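You operate a simulated robot arm through the tools that you are given. There is no shell and no other tool.

You run a simulated robot arm. Do the job below in one go: nothing can be reset, and whatever is moved stays where it is left.

Task
Set the controls near the worktop. At the end: the low heat button is switched on; the dryer dial is turned to cool air; the extra dry button is switched on; the dose dial is turned to 30 ml; whatever was shut is shut again. Leave all else as you found it, and nothing knocked over.

The check looks at the end state, three seconds after you hand in, the way a careful person would. Anything else that was tipped, shoved, dropped, spilled or broken makes it a failure.

Robot
A 7-joint arm with a two-finger parallel gripper, fixed in place. Base frame: the origin is on the floor under the middle of its stand, x ahead of it, y to its left, z up. Units: m, degrees, N and s.
With the tool pointing down near the work surface it reaches from about 0.44 to 0.92 m from the base axis. Its first joint turns from -143.0 to 143.0 degrees. Payload 3 kg.
Tool frame: the origin (TCP) lies between the finger pads and is the grasp point; the fingertips stand 0.03 m ahead of it; z points along the fingers, y is the line along which they close. Largest opening 0.094 m; finger width 0.028, thickness 0.01; the body of the gripper, 0.05 by 0.096 m, starts 0.055 m behind the TCP.
Orientation is that of the tool frame in the base frame, as [roll, pitch, yaw] about the fixed x, y, z axes, in that order (R = Rz(yaw) Ry(pitch) Rx(roll)). With the fingers straight down and closing along the base's y, the tool's x points along the base's -x, its y along +y and its z along -z.

Tools
- The arm moves only by the tool send_rows. Its argument "motion" is a list that holds one entry, the list of rows, each a list of 7 numbers: the closure in counts, from 0 (fully open) to 255 (shut), then the shift along the tool's x, y, z in m, then the turn, a rotation vector about the tool's x, y, z in degrees. In form: [[[hand, x, y, z, rx, ry, rz], ...]]. A call has 1 to 20 rows; each row shifts and turns the commanded pose from where the row before left it, along the tool's axes as they then stand. Rows are played at 5 a second. More than 0.05 m and 8.6 degrees between two rows, or a gripper value outside its range, and nothing of the call is played. Where a pose cannot be reached the arm comes as near as it can. A force on the tool above 40 N (or 10 N above the force at the start of the call, whichever is more), or a blocked arm, ends the call early, and 0.2 s more pass. Each finger travels about 0.072 m/s and halts on what it meets, pressing with about 39 N; the grip force reading is that of the motor and also rises with nothing between the fingers. The clock runs only during rows and for 0.2 s after the last one: add rows that do not move to give the fingers time. The reply holds the time, the measured pose of the TCP, the force on the tool along the base axes, the opening and the grip force, in the units named above and with some noise, with the torque about the TCP (base axes, N m) and any sound that the robot's microphone picked up, and new pictures: "views" is both (left out), scene, wrist or none.
- Cameras (640 x 400 px; columns grow to the right, rows downward): "scene" is fixed at [0.2205, 0.6509, 1.4366]; the picture's right is [-0.97, 0.26, 0.00], its down [0.01, 0.04, -1.00] and it looks along [-0.26, -0.97, -0.04] (base axes); focal length 214 px, centre (320, 200). "wrist" rides on the gripper at [0.076, 0.014, -0.102] in the tool frame; the picture's right is [-0.18, 0.98, 0.00], its down [-0.75, -0.14, -0.64] and it looks along [-0.63, -0.12, 0.77] (tool axes); focal length 243 px, centre (320, 200). There is no depth. A picture from a camera that has moved, and an enlarged one, comes with that camera's place and axes in the base frame and with its lens.
- zoom(camera, box): a new picture of the part [left, top, right, bottom] of that camera's present view, enlarged. It takes no simulated time.
- sign_off(): hands the job in; it is judged then, once.

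Places have to be worked out from the pictures, the camera data and where the tool is seen. Open the gripper and draw the arm clear of the work before you hand the job in, unless the task says otherwise.

The tools are called after ">>>" as a command line: name --argument value ..., lists and objects as JSON in quotes. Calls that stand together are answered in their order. send_rows: Moves the arm, as the interface text tells. Its arguments: {"type":"object","properties":{"motion":{"type":"array"},"views":{"type":"string","enum":["both","scene","wrist","none"]}},"required":["motion"]} The other tools are called the same way: zoom (camera, box) takes an enlarged picture of a part of a camera's view; sign_off () hands the job in.

At the start:

```text
time_s: 0.0
tool_pos: [0.1418, 0.4279, 1.3235]
orientation: [-180.0, -0.1, -179.9]
ft_force: [0.2, -0.1, 0.5]
moment: [0.01, 0.03, -0.03]
gripper_width: 0.094
gripper_force: 0.1
```

scene: 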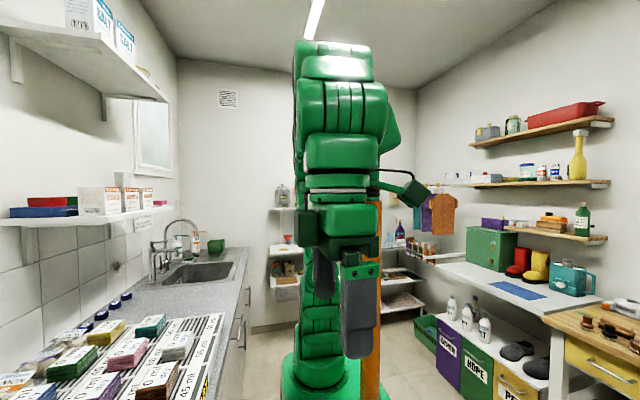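
wrist: 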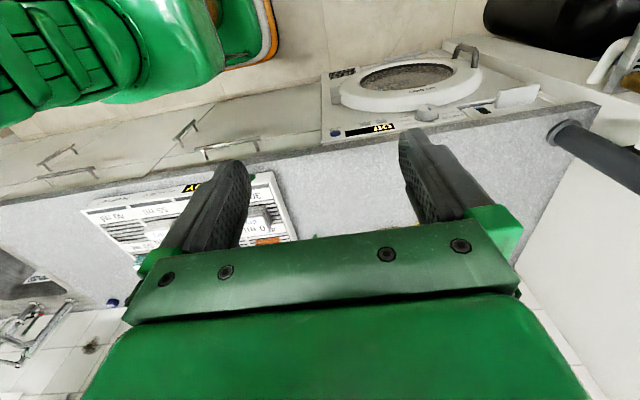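

I'll start by looking closely at the worktop area in both views before moving anything.

>>> zoom --camera "scene" --box '[0, 220, 260, 400]'

>>> zoom --camera "wrist" --box '[300, 20, 600, 170]'

>>> zoom --camera "wrist" --box '[60, 140, 320, 300]'

>>> zoom --camera "scene" --box '[420, 80, 640, 400]'

```text
2.22 times, centred on (130, 310) of scene
camera zoom: at [0.2205, 0.6509, 1.4366], right [-0.97, 0.26, 0.0], down [0.01, 0.04, -1.0], along [-0.26, -0.97, -0.04], focal length 477 px, centre (742, -44)
```

zoom: 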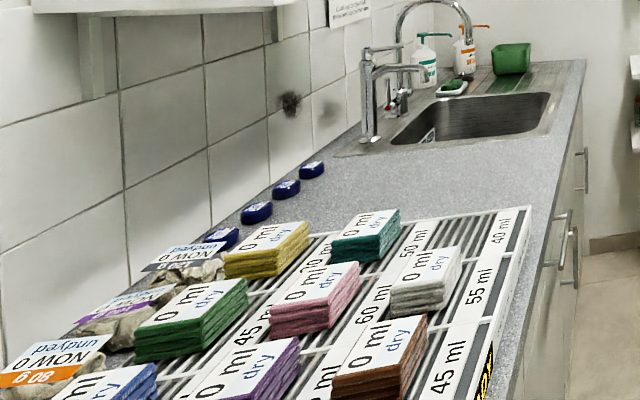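

```text
2.13 times, centred on (450, 95) of wrist
camera zoom: at [0.0637, 0.4417, 1.4255], right [0.18, 0.98, 0.0], down [0.76, -0.14, 0.64], along [0.63, -0.12, -0.77], focal length 518 px, centre (43, 424)
```

zoom: 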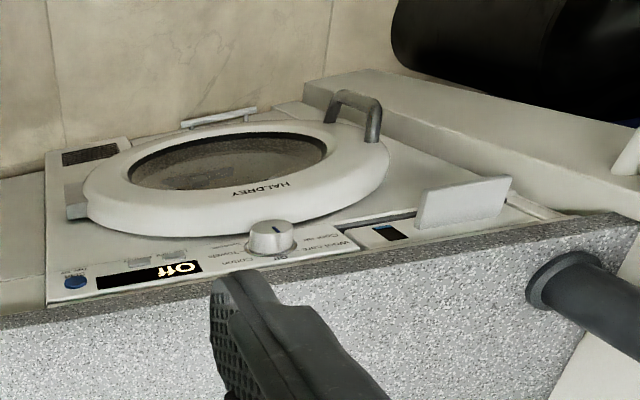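

```text
2.46 times, centred on (190, 220) of wrist
camera zoom: at [0.0637, 0.4417, 1.4255], right [0.18, 0.98, 0.0], down [0.76, -0.14, 0.64], along [0.63, -0.12, -0.77], focal length 597 px, centre (640, 151)
```

zoom: 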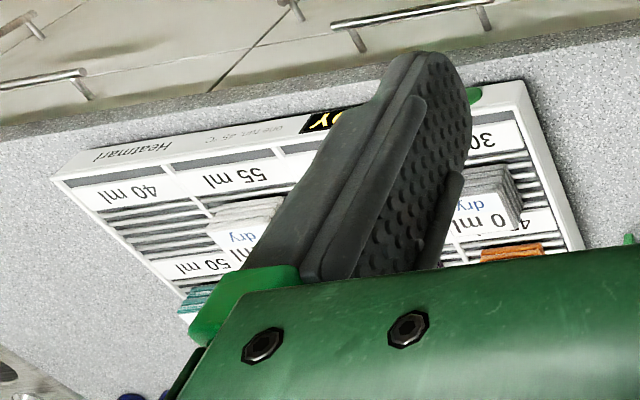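

```text
1.25 times, centred on (530, 240) of scene
camera zoom: at [0.2205, 0.6509, 1.4366], right [-0.97, 0.26, 0.0], down [0.01, 0.04, -1.0], along [-0.26, -0.97, -0.04], focal length 268 px, centre (58, 150)
```

zoom: 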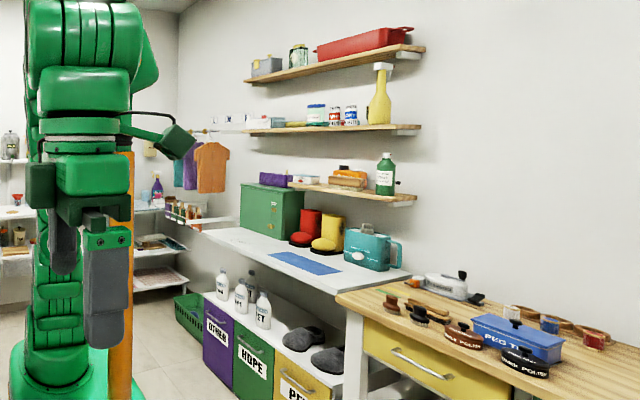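

The dryer sits under the worktop, front face toward the arm, with its panel near x≈0.40, y≈0.5–0.85, z≈0.77. I'll move the hand left and down, staying in free space, to see the panel better.

>>> send_rows --motion '[[[0, 0.018, 0.044, 0.03, 0, 0, 0], [0, 0.018, 0.044, 0.03, 0, 0, 0], [0, 0.018, 0.044, 0.03, 0, 0, 0], [0, 0.018, 0.044, 0.03, 0, 0, 0], [0, 0.018, 0.03, 0.03, 0, 0, 0], [0, 0, 0, 0, 0, -8, 0], [0, 0, 0, 0, 0, -8, 0]]]'

```text
refused: row 1 steps farther than a row can; nothing moved
```

The first row's combined step was too long, so I'll use smaller steps.

>>> send_rows --motion '[[[0, 0.015, 0.035, 0.025, 0, 0, 0], [0, 0.015, 0.035, 0.025, 0, 0, 0], [0, 0.015, 0.035, 0.025, 0, 0, 0], [0, 0.015, 0.035, 0.025, 0, 0, 0], [0, 0.015, 0.035, 0.025, 0, 0, 0], [0, 0.015, 0.035, 0.025, 0, 0, 0], [0, 0, 0, 0, 0, -8, 0], [0, 0, 0, 0, 0, -8, 0], [0, 0, 0, 0, 0, 0, 0]]]'

```text
time_s: 2.0
tool_pos: [0.0517, 0.6363, 1.1755]
orientation: [179.9, 15.9, 179.9]
ft_force: [-0.1, 0.6, -0.1]
moment: [0.02, -0.04, 0.02]
gripper_width: 0.0939
gripper_force: 0.1
camera wrist: at [-0.0522, 0.6512, 1.2514], right [0.18, 0.98, 0.05], down [0.55, -0.14, 0.82], along [0.82, -0.12, -0.56], focal length 243 px, centre (320, 200)
```

scene: 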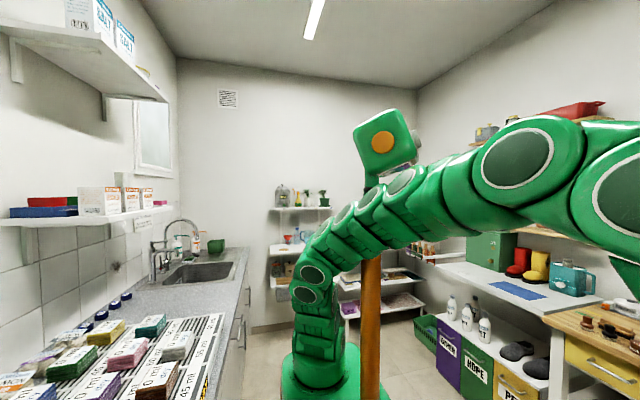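
wrist: 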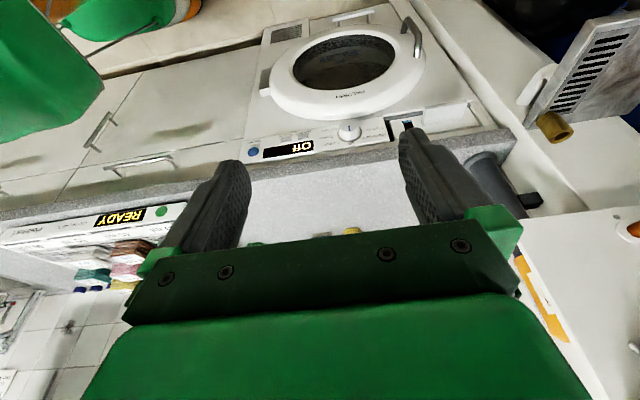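

The arm moved freely and the dryer is now in view. I'll zoom on its panel.

>>> zoom --camera "wrist" --box '[230, 90, 490, 180]'

>>> zoom --camera "wrist" --box '[440, 0, 640, 380]'

>>> zoom --camera "wrist" --box '[0, 180, 220, 330]'

```text
2.46 times, centred on (360, 135) of wrist
camera zoom: at [-0.0522, 0.6512, 1.2514], right [0.18, 0.98, 0.05], down [0.55, -0.14, 0.82], along [0.82, -0.12, -0.56], focal length 597 px, centre (222, 360)
```

zoom: 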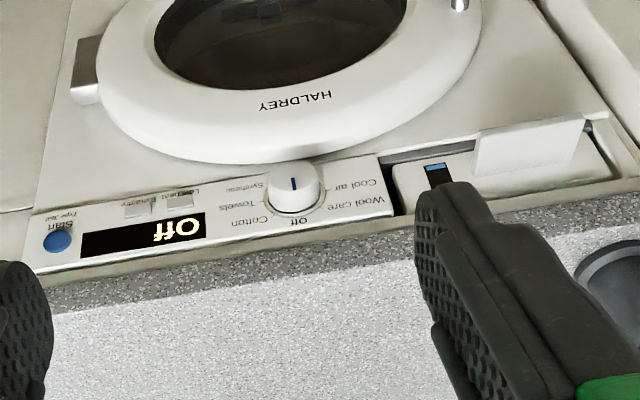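

```text
1.05 times, centred on (540, 190) of wrist (not enlarged: the box is as wide or as high as the picture)
camera zoom: at [-0.0522, 0.6512, 1.2514], right [0.18, 0.98, 0.05], down [0.55, -0.14, 0.82], along [0.82, -0.12, -0.56], focal length 255 px, centre (88, 210)
```

zoom: 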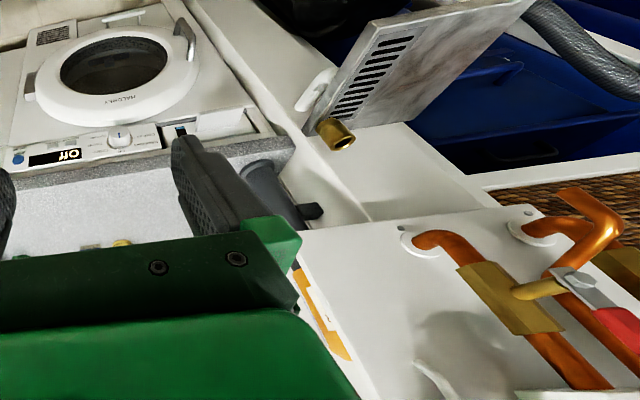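

```text
2.67 times, centred on (110, 255) of wrist
camera zoom: at [-0.0522, 0.6512, 1.2514], right [0.18, 0.98, 0.05], down [0.55, -0.14, 0.82], along [0.82, -0.12, -0.56], focal length 647 px, centre (880, 53)
```

zoom: 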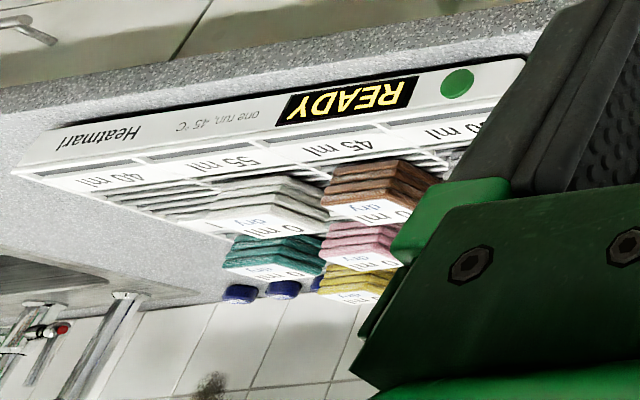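

The panel shows a programme dial at "Off", small buttons, a Start button and a drawer or flap on the left. I'll tilt the tool further toward the dryer and lower it in front, keeping well back from the face.

>>> send_rows --motion '[[[0, 0, 0, 0, 0, -8, 0], [0, 0, 0, 0, 0, -8, 0], [0, 0, 0, 0, 0, -8, 0], [0, 0, 0, 0, 0, -8, 0], [0, 0, 0, 0, 0, -8, 0], [0, 0, 0, 0, 0, -8, 0], [0, 0.0343, 0.004, 0.0209, 0, 0, 0], [0, 0.0343, 0.004, 0.0209, 0, 0, 0], [0, 0.0343, 0.004, 0.0209, 0, 0, 0], [0, 0.0343, 0.004, 0.0209, 0, 0, 0], [0, 0.0343, 0.004, 0.0209, 0, 0, 0], [0, 0, 0, 0, 0, 0, 0]]]'

```text
time_s: 4.6
tool_pos: [0.0694, 0.6564, 0.9766]
orientation: [179.7, 64.0, 179.8]
ft_force: [-0.5, 0.3, 0.6]
moment: [0.01, -0.04, -0.02]
gripper_width: 0.0939
gripper_force: 0.0
camera wrist: at [-0.0585, 0.6708, 0.9522], right [0.08, 0.98, 0.17], down [-0.25, -0.14, 0.96], along [0.97, -0.12, 0.23], focal length 243 px, centre (320, 200)
```

scene: 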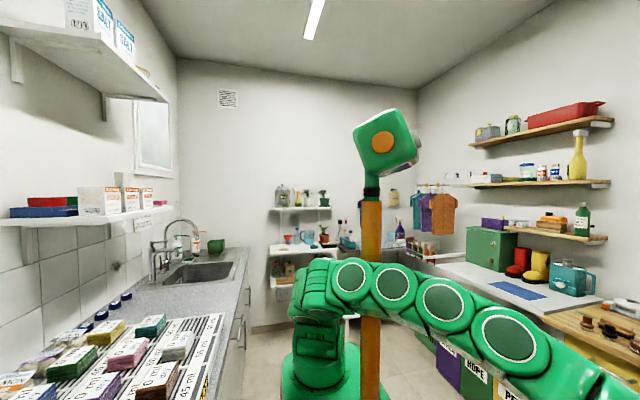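
wrist: 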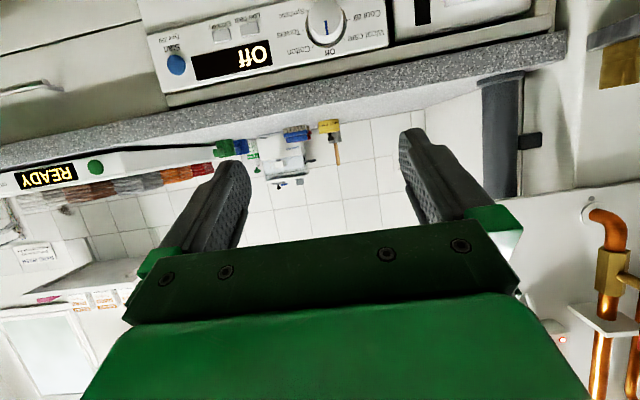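

The dial works out to about (0.35, 0.67, 0.78). I'll drop the hand to panel height, still about 0.25 m away, for a frontal look.

>>> send_rows --motion '[[[0, 0.0343, 0.0, 0.016, 0, 0, 0], [0, 0.0343, 0.0, 0.016, 0, 0, 0], [0, 0.0343, 0.0, 0.016, 0, 0, 0], [0, 0.0343, 0.0, 0.016, 0, 0, 0], [0, 0.0343, 0.0, 0.016, 0, 0, 0], [0, 0, 0, 0, 0, 0, 0]]]' --views "wrist"

```text
time_s: 6.0
tool_pos: [0.0656, 0.6586, 0.7871]
orientation: [-180.0, 63.9, 179.8]
ft_force: [0.8, -0.1, 0.6]
moment: [0.01, 0.01, 0.01]
gripper_width: 0.0941
gripper_force: 0.1
camera wrist: at [-0.0614, 0.6734, 0.7619], right [0.08, 0.98, 0.17], down [-0.24, -0.14, 0.96], along [0.97, -0.12, 0.23], focal length 243 px, centre (320, 200)
```

wrist: 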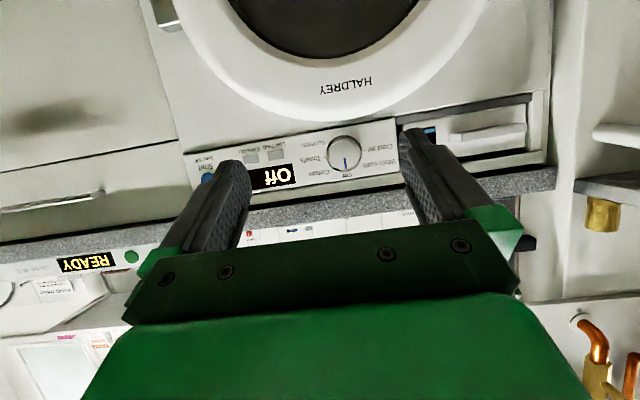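

The panel is now nearly frontal, though upside down. I'll zoom on the dial, buttons and drawer.

>>> zoom --camera "wrist" --box '[190, 115, 410, 200]'

>>> zoom --camera "wrist" --box '[380, 80, 560, 190]'

>>> zoom --camera "wrist" --box '[310, 115, 410, 185]'

```text
2.91 times, centred on (300, 158) of wrist
camera zoom: at [-0.0614, 0.6734, 0.7619], right [0.08, 0.98, 0.17], down [-0.24, -0.14, 0.96], along [0.97, -0.12, 0.23], focal length 706 px, centre (378, 324)
```

zoom: 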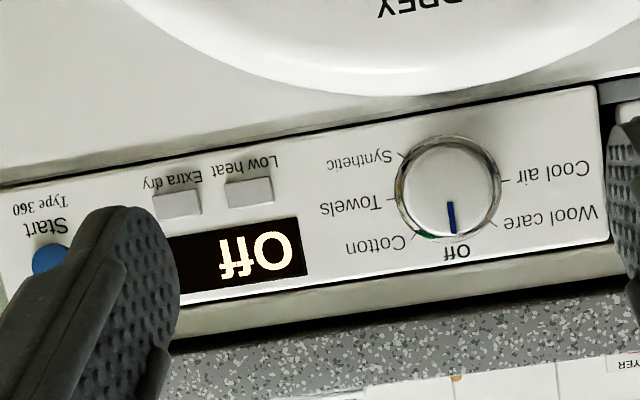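

```text
3.56 times, centred on (470, 135) of wrist
camera zoom: at [-0.0614, 0.6734, 0.7619], right [0.08, 0.98, 0.17], down [-0.24, -0.14, 0.96], along [0.97, -0.12, 0.23], focal length 863 px, centre (-213, 431)
```

zoom: 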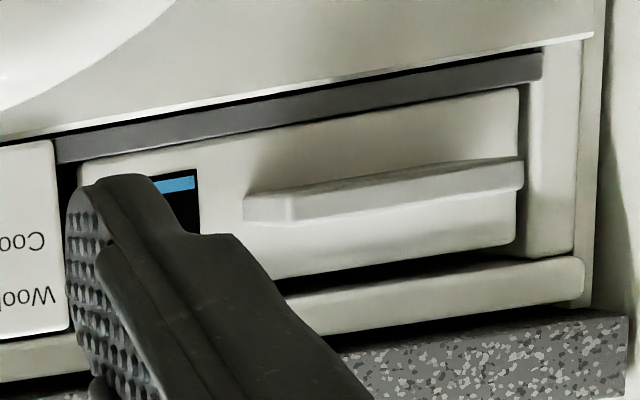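

```text
5.71 times, centred on (360, 150) of wrist
camera zoom: at [-0.0614, 0.6734, 0.7619], right [0.08, 0.98, 0.17], down [-0.24, -0.14, 0.96], along [0.97, -0.12, 0.23], focal length 1386 px, centre (91, 486)
```

zoom: 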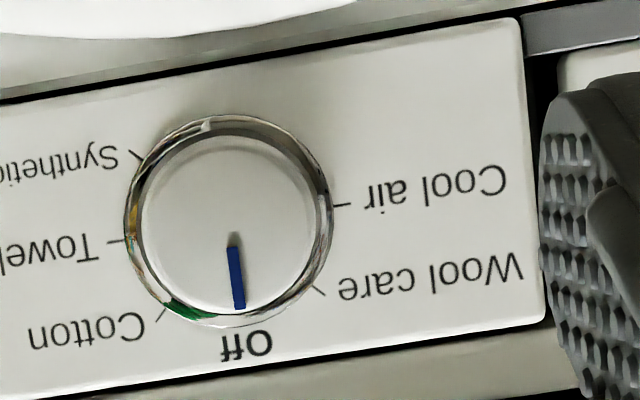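

The dial's Cool air mark is about 90° counter-clockwise from Off, and there are two small keys, "Low heat" and "Extra dry". Next I'll slide left to see the drawer and look for the dose dial.

>>> send_rows --motion '[[[0, 0, 0.04, 0, 0, 0, 0], [0, 0, 0.04, 0, 0, 0, 0], [0, 0, 0.04, 0, 0, 0, 0], [0, 0, 0.02, 0, 0, 0, 0], [0, 0, 0, 0, 0, 0, 0]]]' --views "wrist"

>>> zoom --camera "wrist" --box '[260, 60, 420, 190]'

```text
time_s: 7.2
tool_pos: [0.0656, 0.7971, 0.7859]
orientation: [-180.0, 63.8, 179.9]
ft_force: [-0.3, -0.6, 0.2]
moment: [0.01, -0.01, 0.03]
gripper_width: 0.094
gripper_force: 0.1
camera wrist: at [-0.0617, 0.8125, 0.7612], right [0.08, 0.98, 0.17], down [-0.24, -0.14, 0.96], along [0.97, -0.12, 0.23], focal length 243 px, centre (320, 200)
```

wrist: 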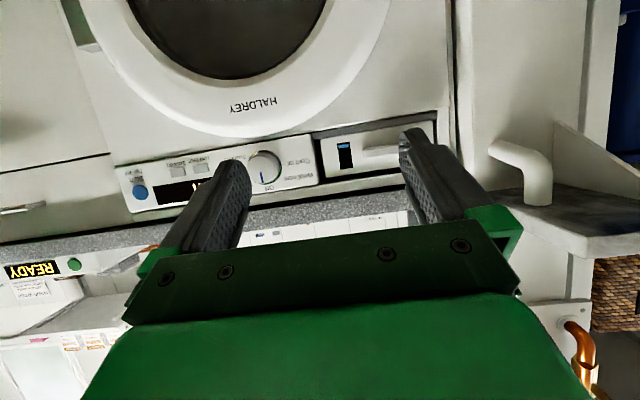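

```text
3.08 times, centred on (340, 125) of wrist
camera zoom: at [-0.0617, 0.8125, 0.7612], right [0.08, 0.98, 0.17], down [-0.24, -0.14, 0.96], along [0.97, -0.12, 0.23], focal length 746 px, centre (258, 431)
```

zoom: 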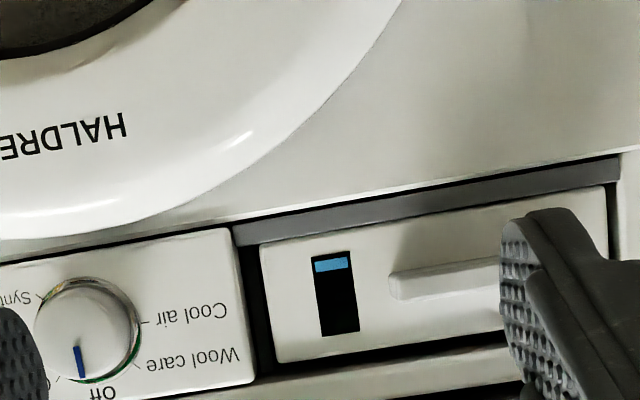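

The drawer left of the dial, with a level window and a bar handle, very likely hides the dose dial. I'll set the programme dial first: knob face is at about (0.345, 0.676, 0.788). I'll square the tool to the panel in front of it, then check the pose.

>>> send_rows --motion '[[[0, 0, -0.0403, 0, 0, 0, 0], [0, 0, -0.0403, 0, 0, 0, 0], [0, 0, -0.0403, 0, 0, 0, 0], [0, 0, 0, 0, 0, -8, 0], [0, 0, 0, 0, 0, -8, 0], [0, 0, 0, 0, 0, -8, 0], [0, 0, 0, 0, 0, -2, 0], [0, 0, 0, 0.04, 0, 0, 0], [0, 0, 0, 0.04, 0, 0, 0], [0, 0, 0, 0.03, 0, 0, 0], [0, 0, 0, 0, 0, 0, 0]]]'

```text
time_s: 9.6
tool_pos: [0.1757, 0.6765, 0.7855]
orientation: [-177.1, 89.7, -177.2]
ft_force: [-0.2, -0.1, -0.2]
moment: [0.02, 0.01, 0.02]
gripper_width: 0.0941
gripper_force: 0.1
camera wrist: at [0.071, 0.6912, 0.709], right [0.0, 0.98, 0.18], down [-0.64, -0.14, 0.76], along [0.77, -0.12, 0.63], focal length 243 px, centre (320, 200)
```

scene: 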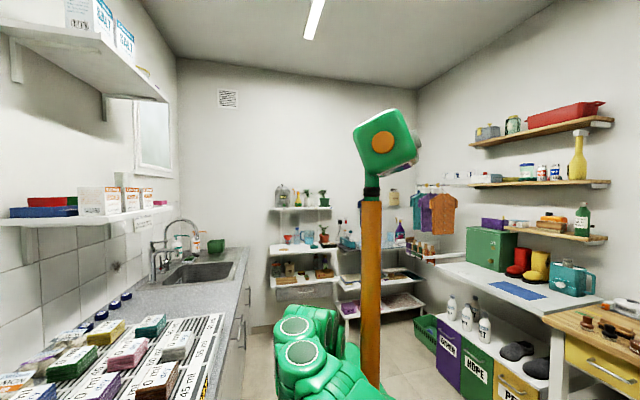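
wrist: 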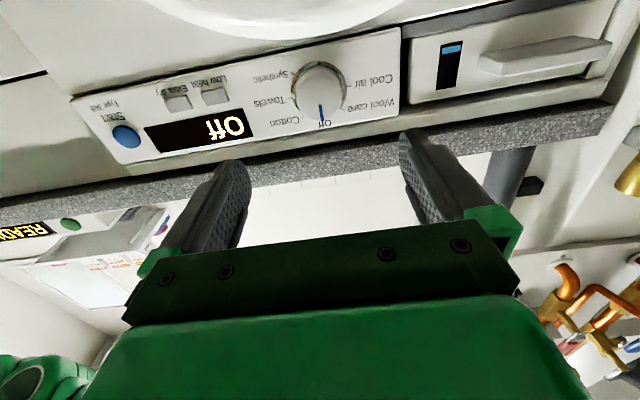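

Orientation is now square to the panel. I'll zoom to refine the knob's position and depth.

>>> zoom --camera "wrist" --box '[250, 40, 410, 140]'

>>> zoom --camera "wrist" --box '[90, 60, 260, 170]'

>>> zoom --camera "wrist" --box '[400, 10, 640, 160]'

```text
4.00 times, centred on (330, 90) of wrist
camera zoom: at [0.071, 0.6912, 0.709], right [0.0, 0.98, 0.18], down [-0.64, -0.14, 0.76], along [0.77, -0.12, 0.63], focal length 970 px, centre (280, 640)
```

zoom: 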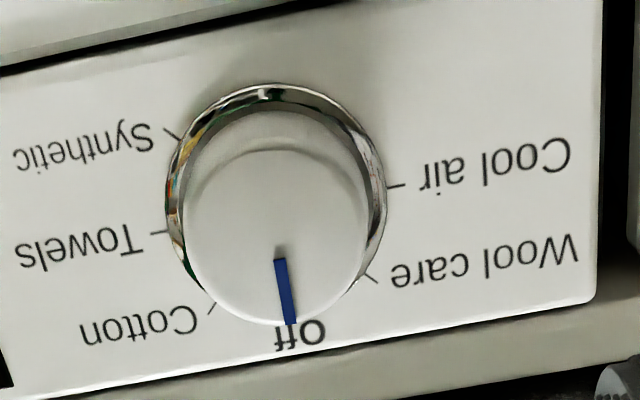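

```text
3.64 times, centred on (175, 115) of wrist
camera zoom: at [0.071, 0.6912, 0.709], right [0.0, 0.98, 0.18], down [-0.64, -0.14, 0.76], along [0.77, -0.12, 0.63], focal length 882 px, centre (847, 509)
```

zoom: 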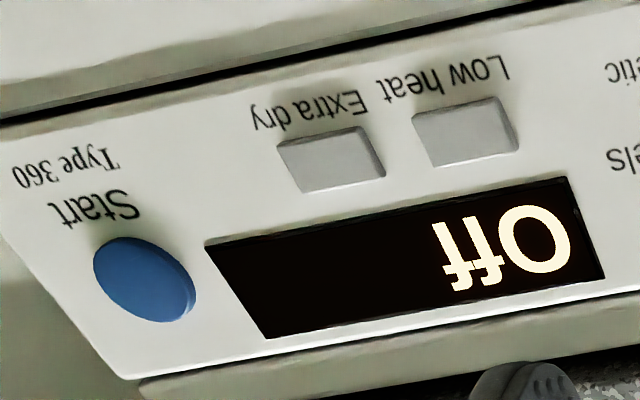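

```text
2.67 times, centred on (520, 85) of wrist
camera zoom: at [0.071, 0.6912, 0.709], right [0.0, 0.98, 0.18], down [-0.64, -0.14, 0.76], along [0.77, -0.12, 0.63], focal length 647 px, centre (-213, 507)
```

zoom: 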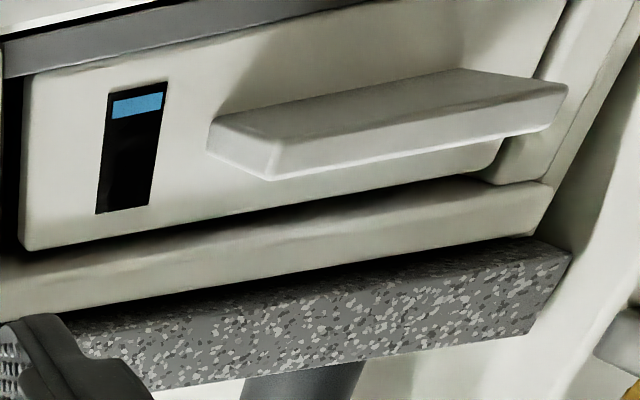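

The knob face is near x≈0.333 and the panel near x≈0.368, with the knob about 48 mm across. Before gripping I'll test in free space whether the wrist can turn the full −90° about the tool axis.

>>> send_rows --motion '[[[0, -0.002, 0, 0, 0, 0, -8], [0, 0, 0, 0, 0, 0, -8], [0, 0, 0, 0, 0, 0, -8], [0, 0, 0, 0, 0, 0, -8], [0, 0, 0, 0, 0, 0, -8], [0, 0, 0, 0, 0, 0, -8], [0, 0, 0, 0, 0, 0, -8], [0, 0, 0, 0, 0, 0, -8], [0, 0, 0, 0, 0, 0, -8], [0, 0, 0, 0, 0, 0, -8], [0, 0, 0, 0, 0, 0, -8], [0, 0, 0, 0, 0, 0, -2], [0, 0, 0, 0, 0, 0, 0]]]' --views "wrist"

```text
time_s: 12.4
tool_pos: [0.1748, 0.6756, 0.7862]
orientation: [-90.1, -0.1, -90.0]
ft_force: [-0.5, -0.1, -0.5]
moment: [0.01, 0.0, 0.04]
gripper_width: 0.0938
gripper_force: 0.1
camera wrist: at [0.0706, 0.6004, 0.7715], right [0.0, 0.18, -0.98], down [-0.64, 0.75, 0.14], along [0.77, 0.63, 0.11], focal length 243 px, centre (320, 200)
```

wrist: 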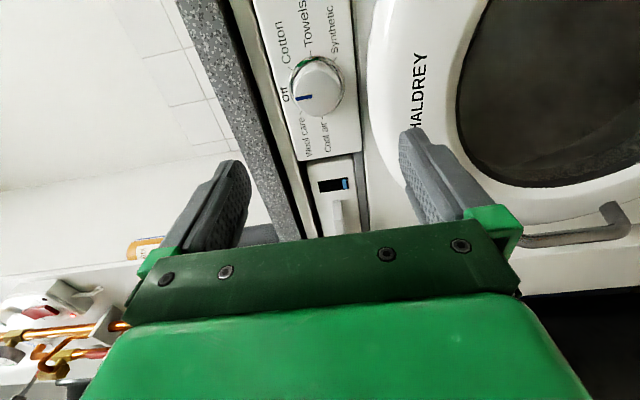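

The wrist can make the full turn. I'll use this sideways view to refine the knob's position before turning back.

>>> zoom --camera "wrist" --box '[250, 0, 410, 130]'

>>> zoom --camera "wrist" --box '[290, 130, 390, 240]'

```text
3.08 times, centred on (330, 65) of wrist
camera zoom: at [0.0706, 0.6004, 0.7715], right [0.0, 0.18, -0.98], down [-0.64, 0.75, 0.14], along [0.77, 0.63, 0.11], focal length 746 px, centre (289, 615)
```

zoom: 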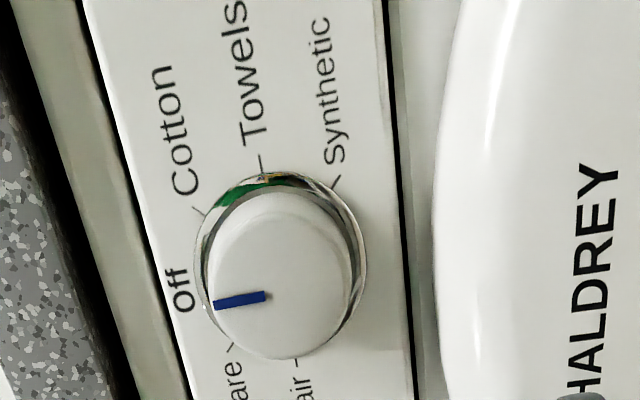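

```text
3.64 times, centred on (340, 185) of wrist
camera zoom: at [0.0706, 0.6004, 0.7715], right [0.0, 0.18, -0.98], down [-0.64, 0.75, 0.14], along [0.77, 0.63, 0.11], focal length 882 px, centre (247, 254)
```

zoom: 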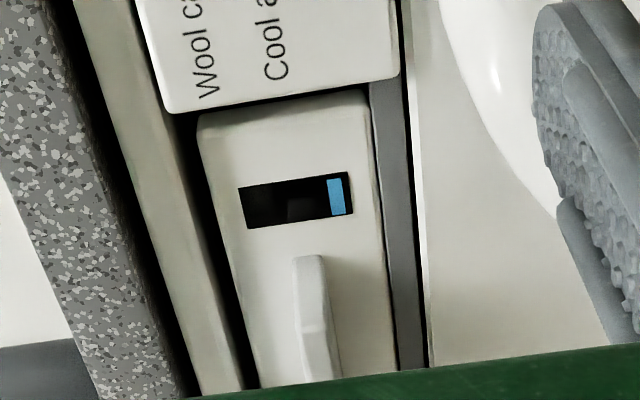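

Both views agree: the knob's axis is at y≈0.676, z≈0.787, with its face at x≈0.335 and the panel at x≈0.372. I'll turn back to level and advance so the fingertips straddle the knob at x≈0.355.

>>> send_rows --motion '[[[0, 0, 0, 0, 0, 0, 8], [0, 0, 0, 0, 0, 0, 8], [0, 0, 0, 0, 0, 0, 8], [0, 0, 0, 0, 0, 0, 8], [0, 0, 0, 0, 0, 0, 8], [0, 0, 0, 0, 0, 0, 8], [0, 0, 0, 0, 0, 0, 8], [0, 0, 0, 0, 0, 0, 8], [0, 0, 0, 0, 0, 0, 8], [0, 0, 0, 0, 0, 0, 8], [0, 0, 0, 0, 0, 0, 8], [0, 0, 0, 0, 0, 0, 2], [0, 0, 0, 0.04, 0, 0, 0], [0, 0, 0, 0.04, 0, 0, 0], [0, 0, 0, 0.04, 0, 0, 0], [0, 0, 0, 0.028, 0, 0, 0], [0, 0, 0, 0, 0, 0, 0]]]' --views "wrist"

```text
time_s: 16.0
tool_pos: [0.3235, 0.6777, 0.7858]
orientation: [177.1, 89.8, 176.9]
ft_force: [0.2, 0.2, -0.1]
moment: [0.0, -0.04, 0.0]
gripper_width: 0.094
gripper_force: 0.0
camera wrist: at [0.2197, 0.6914, 0.7083], right [0.0, 0.98, 0.18], down [-0.64, -0.14, 0.76], along [0.77, -0.12, 0.63], focal length 243 px, centre (320, 200)
```

wrist: 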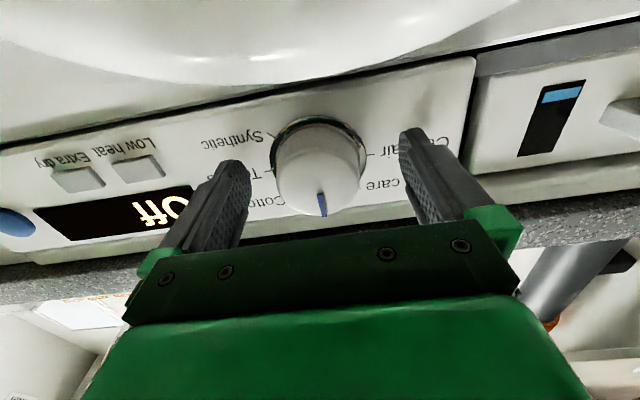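

The fingers straddle the knob. I'll zoom to check centring before closing.

>>> zoom --camera "wrist" --box '[200, 90, 440, 240]'

```text
2.67 times, centred on (320, 165) of wrist
camera zoom: at [0.2197, 0.6914, 0.7083], right [0.0, 0.98, 0.18], down [-0.64, -0.14, 0.76], along [0.77, -0.12, 0.63], focal length 647 px, centre (320, 293)
```

zoom: 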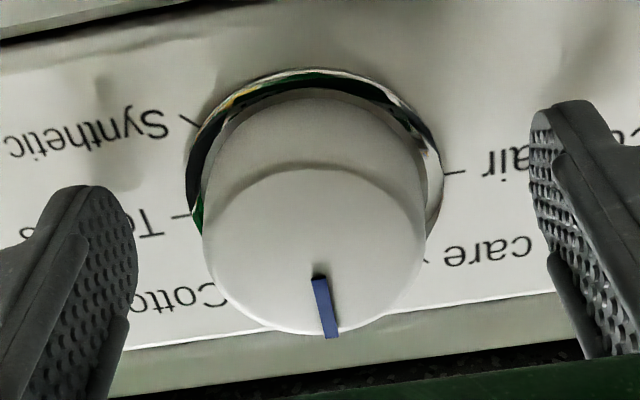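

The knob is centred within about 2 mm. I'll nudge 2 mm right and 1 mm up, then close the fingers on it.

>>> send_rows --motion '[[[0, -0.001, -0.002, 0, 0, 0, 0], [60, 0, 0, 0, 0, 0, 0], [255, 0, 0, 0, 0, 0, 0], [255, 0, 0, 0, 0, 0, 0], [255, 0, 0, 0, 0, 0, 0], [255, 0, 0, 0, 0, 0, 0]]]' --views "wrist"

```text
time_s: 17.4
tool_pos: [0.3239, 0.6752, 0.7863]
orientation: [168.0, 89.8, 167.9]
ft_force: [6.6, 17.3, 2.2]
moment: [-0.05, 0.25, 0.41]
gripper_width: 0.0494
gripper_force: 44.3
camera wrist: at [0.2193, 0.6893, 0.7097], right [0.0, 0.98, 0.18], down [-0.64, -0.14, 0.76], along [0.77, -0.12, 0.63], focal length 243 px, centre (320, 200)
```

wrist: 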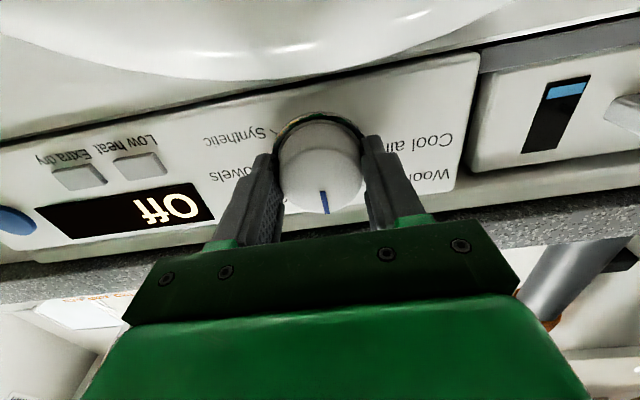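

Gripped at 49 mm, but there is a 17 N sideways load, so I shift back 2 mm and then turn the first 16° to see how the dial responds.

>>> send_rows --motion '[[[255, 0, 0.002, 0, 0, 0, 0], [255, 0, 0, 0, 0, 0, 0], [255, 0, 0, 0, 0, 0, -4], [255, 0, 0, 0, 0, 0, -6], [255, 0, 0, 0, 0, 0, -6], [255, 0, 0, 0, 0, 0, 0]]]' --views "wrist"

```text
time_s: 18.5
tool_pos: [0.324, 0.6757, 0.7866]
orientation: [-90.8, 79.1, -91.1]
ft_force: [-8.8, -14.8, 6.5]
moment: [0.01, 0.07, -0.75]
gripper_width: 0.0495
gripper_force: 44.9
stopped in row 5: the force on the tool passed its limit at 42 N (the readings are from after the stop); the commanded pose is now the measured one
camera wrist: at [0.2192, 0.6749, 0.7083], right [0.01, 1.0, -0.01], down [-0.64, 0.01, 0.77], along [0.77, 0.0, 0.64], focal length 243 px, centre (320, 200)
```

wrist: 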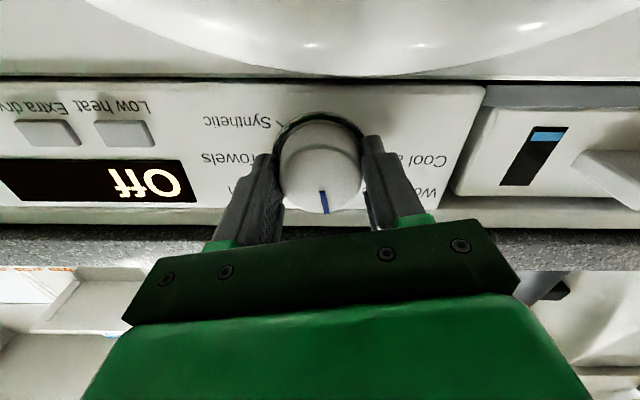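

The dial turns with the hand, about 11° so far, and the stop came from side load (roughly 16 N per mm of offset). I'll hold still for a moment and read the settled force.

>>> send_rows --motion '[[[255, 0, 0, 0, 0, 0, 0], [255, 0, 0, 0, 0, 0, 0]]]' --views "none"

```text
time_s: 19.1
tool_pos: [0.3225, 0.6755, 0.7867]
orientation: [-90.6, 79.0, -91.0]
ft_force: [-10.4, -20.5, 9.8]
moment: [0.06, 0.22, -0.93]
gripper_width: 0.0494
gripper_force: 45.2
```

The settled load is about 20 N toward −y, so I'll shift roughly 1.2 mm right and 0.6 mm up to relax it, then re-read.

>>> send_rows --motion '[[[255, -0.0004, -0.0013, -0.0005, 0, 0, 0], [255, 0, 0, 0, 0, 0, 0], [255, 0, 0, 0, 0, 0, 0]]]' --views "none"

```text
time_s: 19.9
tool_pos: [0.323, 0.6745, 0.7875]
orientation: [-91.2, 79.0, -91.5]
ft_force: [15.6, 22.1, -12.6]
moment: [-0.04, 0.95, 0.49]
gripper_width: 0.0496
gripper_force: 44.8
```

The load flipped sign, so the neutral point is about halfway back.

>>> send_rows --motion '[[[255, 0.0002, 0.00065, 0.0003, 0, 0, 0], [255, 0, 0, 0, 0, 0, 0], [255, 0, 0, 0, 0, 0, 0]]]' --views "none"

```text
time_s: 20.7
tool_pos: [0.3239, 0.6747, 0.7869]
orientation: [-90.6, 79.0, -91.0]
ft_force: [13.6, 17.8, -2.2]
moment: [-0.08, 0.12, 0.56]
gripper_width: 0.0494
gripper_force: 45.0
```

The residual load is acceptable, so I'll continue turning in small 4° steps.

>>> send_rows --motion '[[[255, 0, 0.0004, 0.0002, 0, 0, -3], [255, 0, 0, 0, 0, 0, -4], [255, 0, 0, 0, 0, 0, -4], [255, 0, 0, 0, 0, 0, -4], [255, 0, 0, 0, 0, 0, -4], [255, 0, 0, 0, 0, 0, 0]]]' --views "wrist"

```text
time_s: 22.0
tool_pos: [0.3227, 0.6736, 0.7857]
orientation: [-90.3, 59.9, -90.7]
ft_force: [-7.0, -13.6, 5.9]
moment: [0.06, 0.06, -0.63]
gripper_width: 0.0495
gripper_force: 45.0
stopped in row 6: the force on the tool passed its limit at 42 N (the readings are from after the stop); the commanded pose is now the measured one
camera wrist: at [0.2189, 0.6491, 0.7129], right [0.01, 0.94, -0.33], down [-0.64, 0.26, 0.72], along [0.77, 0.21, 0.6], focal length 243 px, centre (320, 200)
```

wrist: 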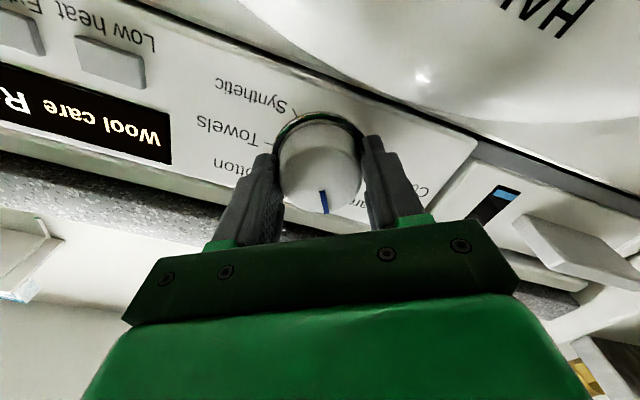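

The display now reads "Wool care", so the dial is turning and registering. Continuing on toward Cool air.

>>> send_rows --motion '[[[255, 0, 0, 0, 0, 0, -4], [255, 0, 0, 0, 0, 0, -4], [255, 0, 0, 0, 0, 0, -4], [255, 0, 0, 0, 0, 0, -4], [255, 0, 0, 0, 0, 0, -4], [255, 0, 0, 0, 0, 0, 0]]]' --views "wrist"

```text
time_s: 23.0
tool_pos: [0.3227, 0.6728, 0.7878]
orientation: [-89.7, 44.0, -90.5]
ft_force: [-8.3, -10.0, 7.0]
moment: [0.04, -0.31, -0.37]
gripper_width: 0.0492
gripper_force: 45.0
stopped in row 5: the force on the tool passed its limit at 42 N (the readings are from after the stop); the commanded pose is now the measured one
camera wrist: at [0.219, 0.6297, 0.7227], right [0.01, 0.82, -0.58], down [-0.64, 0.45, 0.62], along [0.77, 0.36, 0.53], focal length 243 px, centre (320, 200)
```

wrist: 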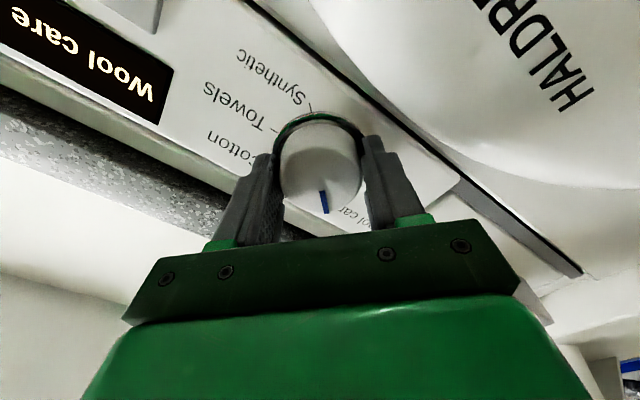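

Now about 46° in, so I'll keep turning.

>>> send_rows --motion '[[[255, 0, 0, 0, 0, 0, -4], [255, 0, 0, 0, 0, 0, -4], [255, 0, 0, 0, 0, 0, -4], [255, 0, 0, 0, 0, 0, -4], [255, 0, 0, 0, 0, 0, -4], [255, 0, 0, 0, 0, 0, 0]]]' --views "wrist"

```text
time_s: 23.7
tool_pos: [0.3231, 0.6721, 0.7873]
orientation: [-89.6, 35.0, -90.5]
ft_force: [-2.9, -3.7, 6.8]
moment: [0.02, -0.61, 0.03]
gripper_width: 0.0494
gripper_force: 45.0
stopped in row 3: the force on the tool passed its limit at 41 N (the readings are from after the stop); the commanded pose is now the measured one
camera wrist: at [0.219, 0.6202, 0.7307], right [0.01, 0.71, -0.7], down [-0.64, 0.54, 0.54], along [0.77, 0.44, 0.46], focal length 243 px, centre (320, 200)
```

wrist: 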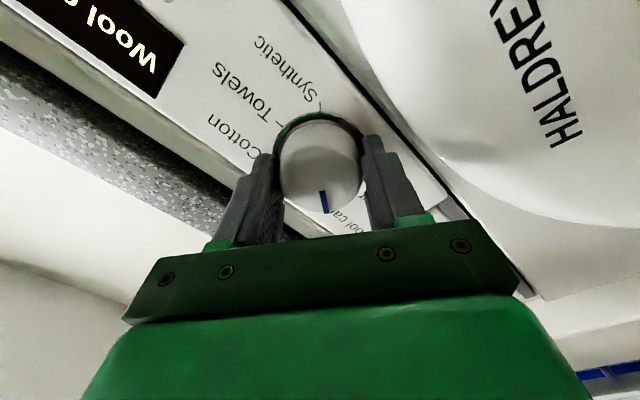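

The measured drift shows the knob axis is really about 4 mm off my tool axis, at z≈0.790. I'll add a small compensating sideways shift to each turning row so the motion pivots on the knob.

>>> send_rows --motion '[[[255, 0, -0.0003, 0, 0, 0, -4], [255, 0, -0.0003, 0, 0, 0, -4], [255, 0, -0.0003, 0, 0, 0, -4], [255, 0, -0.0003, 0, 0, 0, -4], [255, 0, -0.0003, 0, 0, 0, -4], [255, 0, -0.0003, 0, 0, 0, -4], [255, 0, 0, 0, 0, 0, 0]]]' --views "wrist"

```text
time_s: 25.3
tool_pos: [0.324, 0.673, 0.7882]
orientation: [-90.0, 10.8, -90.6]
ft_force: [-15.5, -17.4, -3.9]
moment: [-0.04, 0.53, -1.02]
gripper_width: 0.0494
gripper_force: 45.0
camera wrist: at [0.2186, 0.6022, 0.7589], right [0.0, 0.37, -0.93], down [-0.63, 0.72, 0.28], along [0.77, 0.59, 0.24], focal length 243 px, centre (320, 200)
```

wrist: 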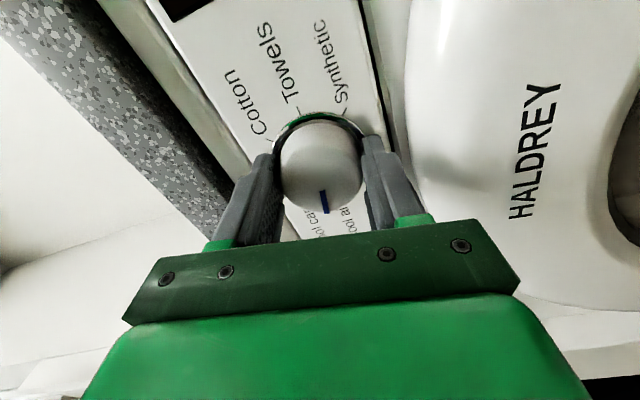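

Smoother now, at 79°. I'll turn the last 11° to reach 90°.

>>> send_rows --motion '[[[255, 0, -0.0006, 0, 0, 0, -4], [255, 0, -0.0003, 0, 0, 0, -4], [255, 0, -0.0003, 0, 0, 0, -3], [255, 0, 0, 0, 0, 0, 0]]]' --views "wrist"

>>> zoom --camera "wrist" --box '[240, 60, 440, 260]'

```text
time_s: 26.3
tool_pos: [0.3232, 0.6731, 0.7893]
orientation: [-90.0, -0.1, -90.5]
ft_force: [4.6, 1.9, -22.0]
moment: [-0.03, 1.07, 0.46]
gripper_width: 0.0493
gripper_force: 45.6
camera wrist: at [0.2187, 0.5979, 0.7737], right [0.0, 0.18, -0.98], down [-0.63, 0.76, 0.14], along [0.77, 0.62, 0.12], focal length 243 px, centre (320, 200)
```

wrist: 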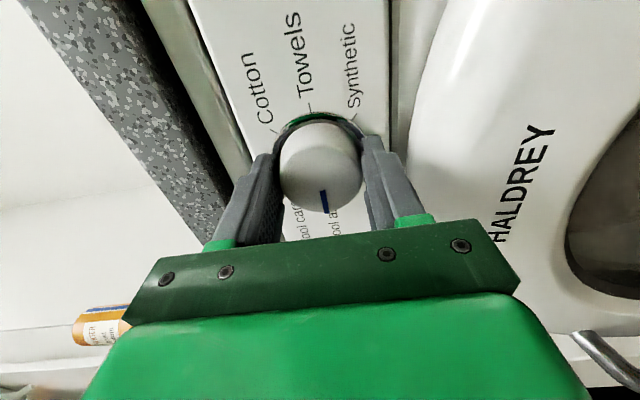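

```text
2.00 times, centred on (340, 160) of wrist
camera zoom: at [0.2187, 0.5979, 0.7737], right [0.0, 0.18, -0.98], down [-0.63, 0.76, 0.14], along [0.77, 0.62, 0.12], focal length 485 px, centre (280, 280)
```

zoom: 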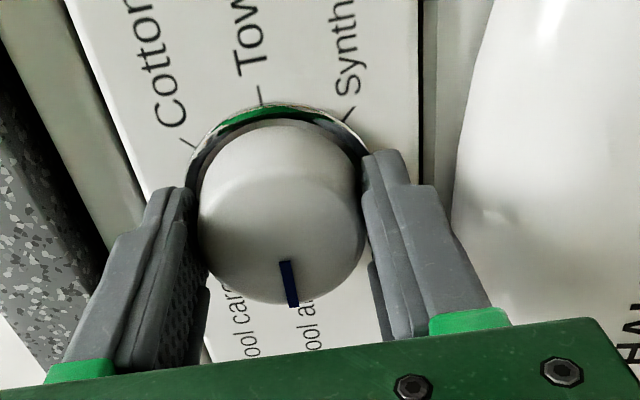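

The pointer now sits at Cool air. I'll open the fingers partway to clear the knob and back straight off.

>>> send_rows --motion '[[[75, 0, 0, 0, 0, 0, 0], [75, 0, 0, 0, 0, 0, 0], [75, 0, 0, 0, 0, 0, 0], [75, 0, 0, -0.02, 0, 0, 0], [75, 0, 0, -0.04, 0, 0, 0], [75, 0, 0, -0.04, 0, 0, 0], [75, 0, 0, -0.04, 0, 0, 0], [75, 0, 0, 0, 0, 0, 0]]]' --views "wrist"

>>> zoom --camera "wrist" --box '[220, 0, 420, 240]'

```text
time_s: 28.1
tool_pos: [0.1827, 0.6735, 0.7902]
orientation: [-89.9, -0.2, -90.6]
ft_force: [-1.1, 0.2, -0.4]
moment: [-0.01, 0.01, 0.02]
gripper_width: 0.0665
gripper_force: 0.0
camera wrist: at [0.078, 0.5978, 0.775], right [0.0, 0.18, -0.98], down [-0.63, 0.76, 0.14], along [0.77, 0.62, 0.12], focal length 243 px, centre (320, 200)
```

wrist: 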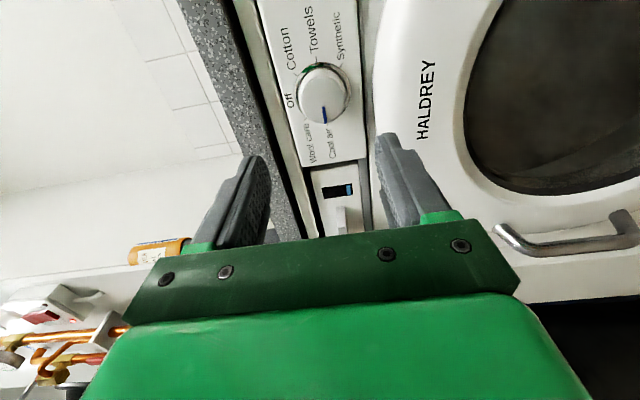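

```text
1.67 times, centred on (320, 120) of wrist
camera zoom: at [0.078, 0.5978, 0.775], right [0.0, 0.18, -0.98], down [-0.63, 0.76, 0.14], along [0.77, 0.62, 0.12], focal length 404 px, centre (320, 333)
```

zoom: 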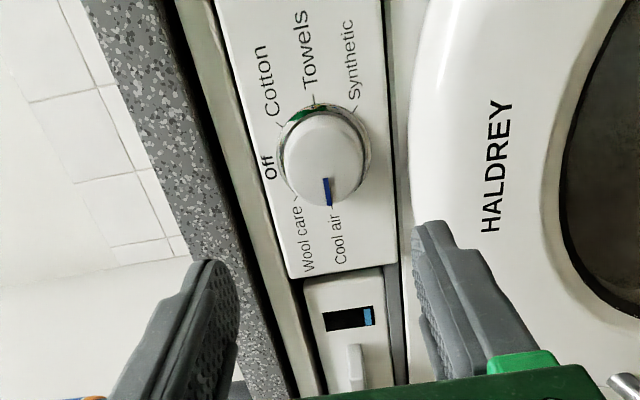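

The dial stays at Cool air after release. Next, from the earlier view, Low heat is at y≈0.555 and Extra dry at y≈0.508, both z≈0.773. I'll close the fingers and line up in front of Low heat.

>>> send_rows --motion '[[[160, 0.03, 0.004, 0, 0, 0, 0], [255, 0.03, 0.004, 0, 0, 0, 0], [255, 0.03, 0.004, 0, 0, 0, 0], [255, 0.0285, 0.005, 0, 0, 0, 0], [255, 0, 0, 0.03, 0, 0, 0], [255, 0, 0, 0.03, 0, 0, 0], [255, 0, 0, 0, 0, 0, 0]]]' --views "wrist"

>>> zoom --camera "wrist" --box '[220, 0, 420, 240]'

```text
time_s: 29.7
tool_pos: [0.2442, 0.5561, 0.777]
orientation: [-89.9, -0.1, -90.5]
ft_force: [0.0, 0.0, -0.1]
moment: [0.01, -0.01, 0.01]
gripper_width: 0.0003
gripper_force: 32.8
camera wrist: at [0.1383, 0.4814, 0.7599], right [0.0, 0.18, -0.98], down [-0.63, 0.76, 0.14], along [0.77, 0.62, 0.12], focal length 243 px, centre (320, 200)
```

wrist: 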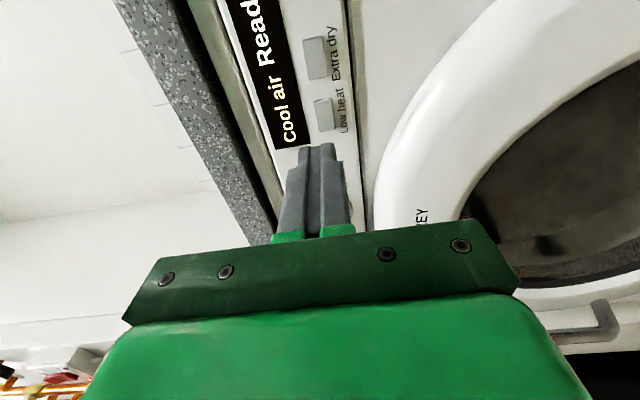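

```text
1.67 times, centred on (320, 120) of wrist
camera zoom: at [0.1383, 0.4814, 0.7599], right [0.0, 0.18, -0.98], down [-0.63, 0.76, 0.14], along [0.77, 0.62, 0.12], focal length 404 px, centre (320, 333)
```

zoom: 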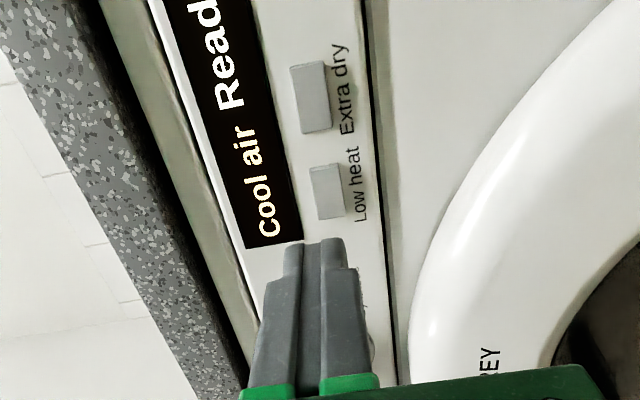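

The display reads "Cool air Ready". Two-view triangulation puts Low heat at (0.355, 0.5595, 0.772) and Extra dry at (0.355, 0.515, 0.7715). I'll align with Low heat and move up to about 1 cm short of it.

>>> send_rows --motion '[[[255, -0.0034, 0.005, 0.02, 0, 0, 0], [255, 0, 0, 0.03, 0, 0, 0], [255, 0, 0, 0.02, 0, 0, 0], [255, 0, 0, 0, 0, 0, 0]]]' --views "wrist"

>>> zoom --camera "wrist" --box '[240, 40, 400, 240]'

```text
time_s: 30.7
tool_pos: [0.3137, 0.5574, 0.7691]
orientation: [-89.9, -0.1, -90.6]
ft_force: [0.5, 0.2, 0.3]
moment: [0.01, -0.04, 0.01]
gripper_width: 0.0
gripper_force: 32.7
camera wrist: at [0.2088, 0.4828, 0.7527], right [0.0, 0.18, -0.98], down [-0.63, 0.76, 0.14], along [0.77, 0.62, 0.12], focal length 243 px, centre (320, 200)
```

wrist: 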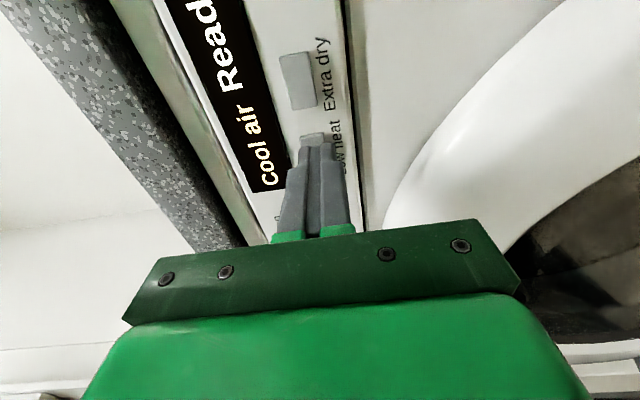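

```text
2.00 times, centred on (320, 140) of wrist
camera zoom: at [0.2088, 0.4828, 0.7527], right [0.0, 0.18, -0.98], down [-0.63, 0.76, 0.14], along [0.77, 0.62, 0.12], focal length 485 px, centre (320, 320)
```

zoom: 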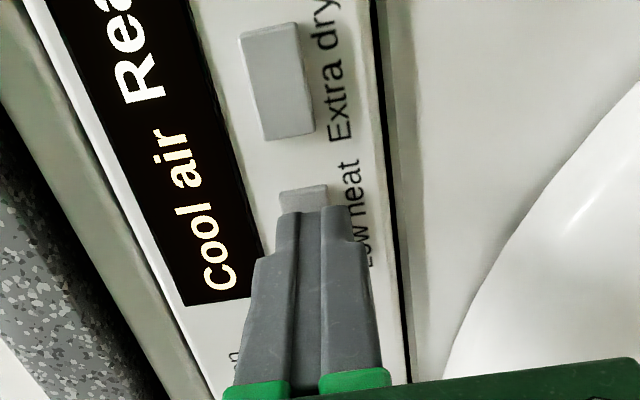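

The tip is squarely in front of Low heat. I'll advance in small steps and watch the force.

>>> send_rows --motion '[[[255, 0, -0.0015, 0.004, 0, 0, 0], [255, 0, 0, 0.003, 0, 0, 0], [255, 0, 0, 0.002, 0, 0, 0], [255, 0, 0, 0.002, 0, 0, 0], [255, 0, 0, 0, 0, 0, 0]]]' --views "wrist"

>>> zoom --camera "wrist" --box '[240, 40, 400, 240]'

```text
time_s: 31.9
tool_pos: [0.3232, 0.5575, 0.7709]
orientation: [-90.0, 0.0, -90.7]
ft_force: [-2.4, 0.4, 0.7]
moment: [0.01, 0.0, 0.02]
gripper_width: 0.0001
gripper_force: 32.9
heard: click
camera wrist: at [0.219, 0.4824, 0.7551], right [0.0, 0.18, -0.98], down [-0.63, 0.76, 0.14], along [0.77, 0.62, 0.12], focal length 243 px, centre (320, 200)
```

wrist: 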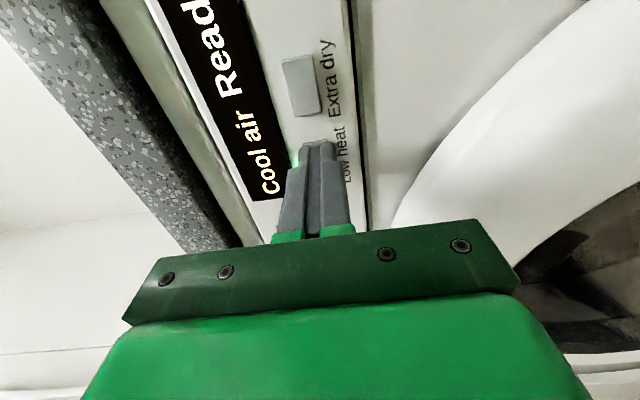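

```text
2.00 times, centred on (320, 140) of wrist
camera zoom: at [0.219, 0.4824, 0.7551], right [0.0, 0.18, -0.98], down [-0.63, 0.76, 0.14], along [0.77, 0.62, 0.12], focal length 485 px, centre (320, 320)
```

zoom: 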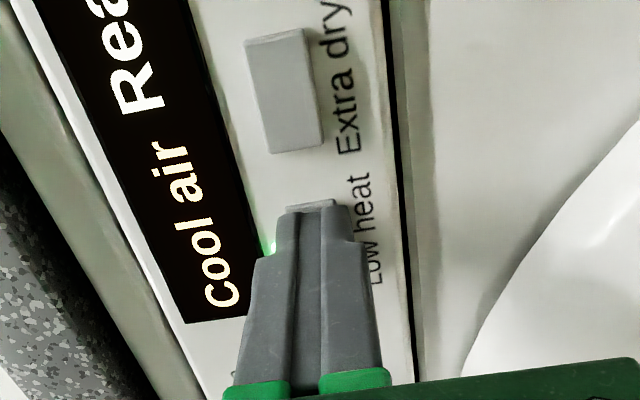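

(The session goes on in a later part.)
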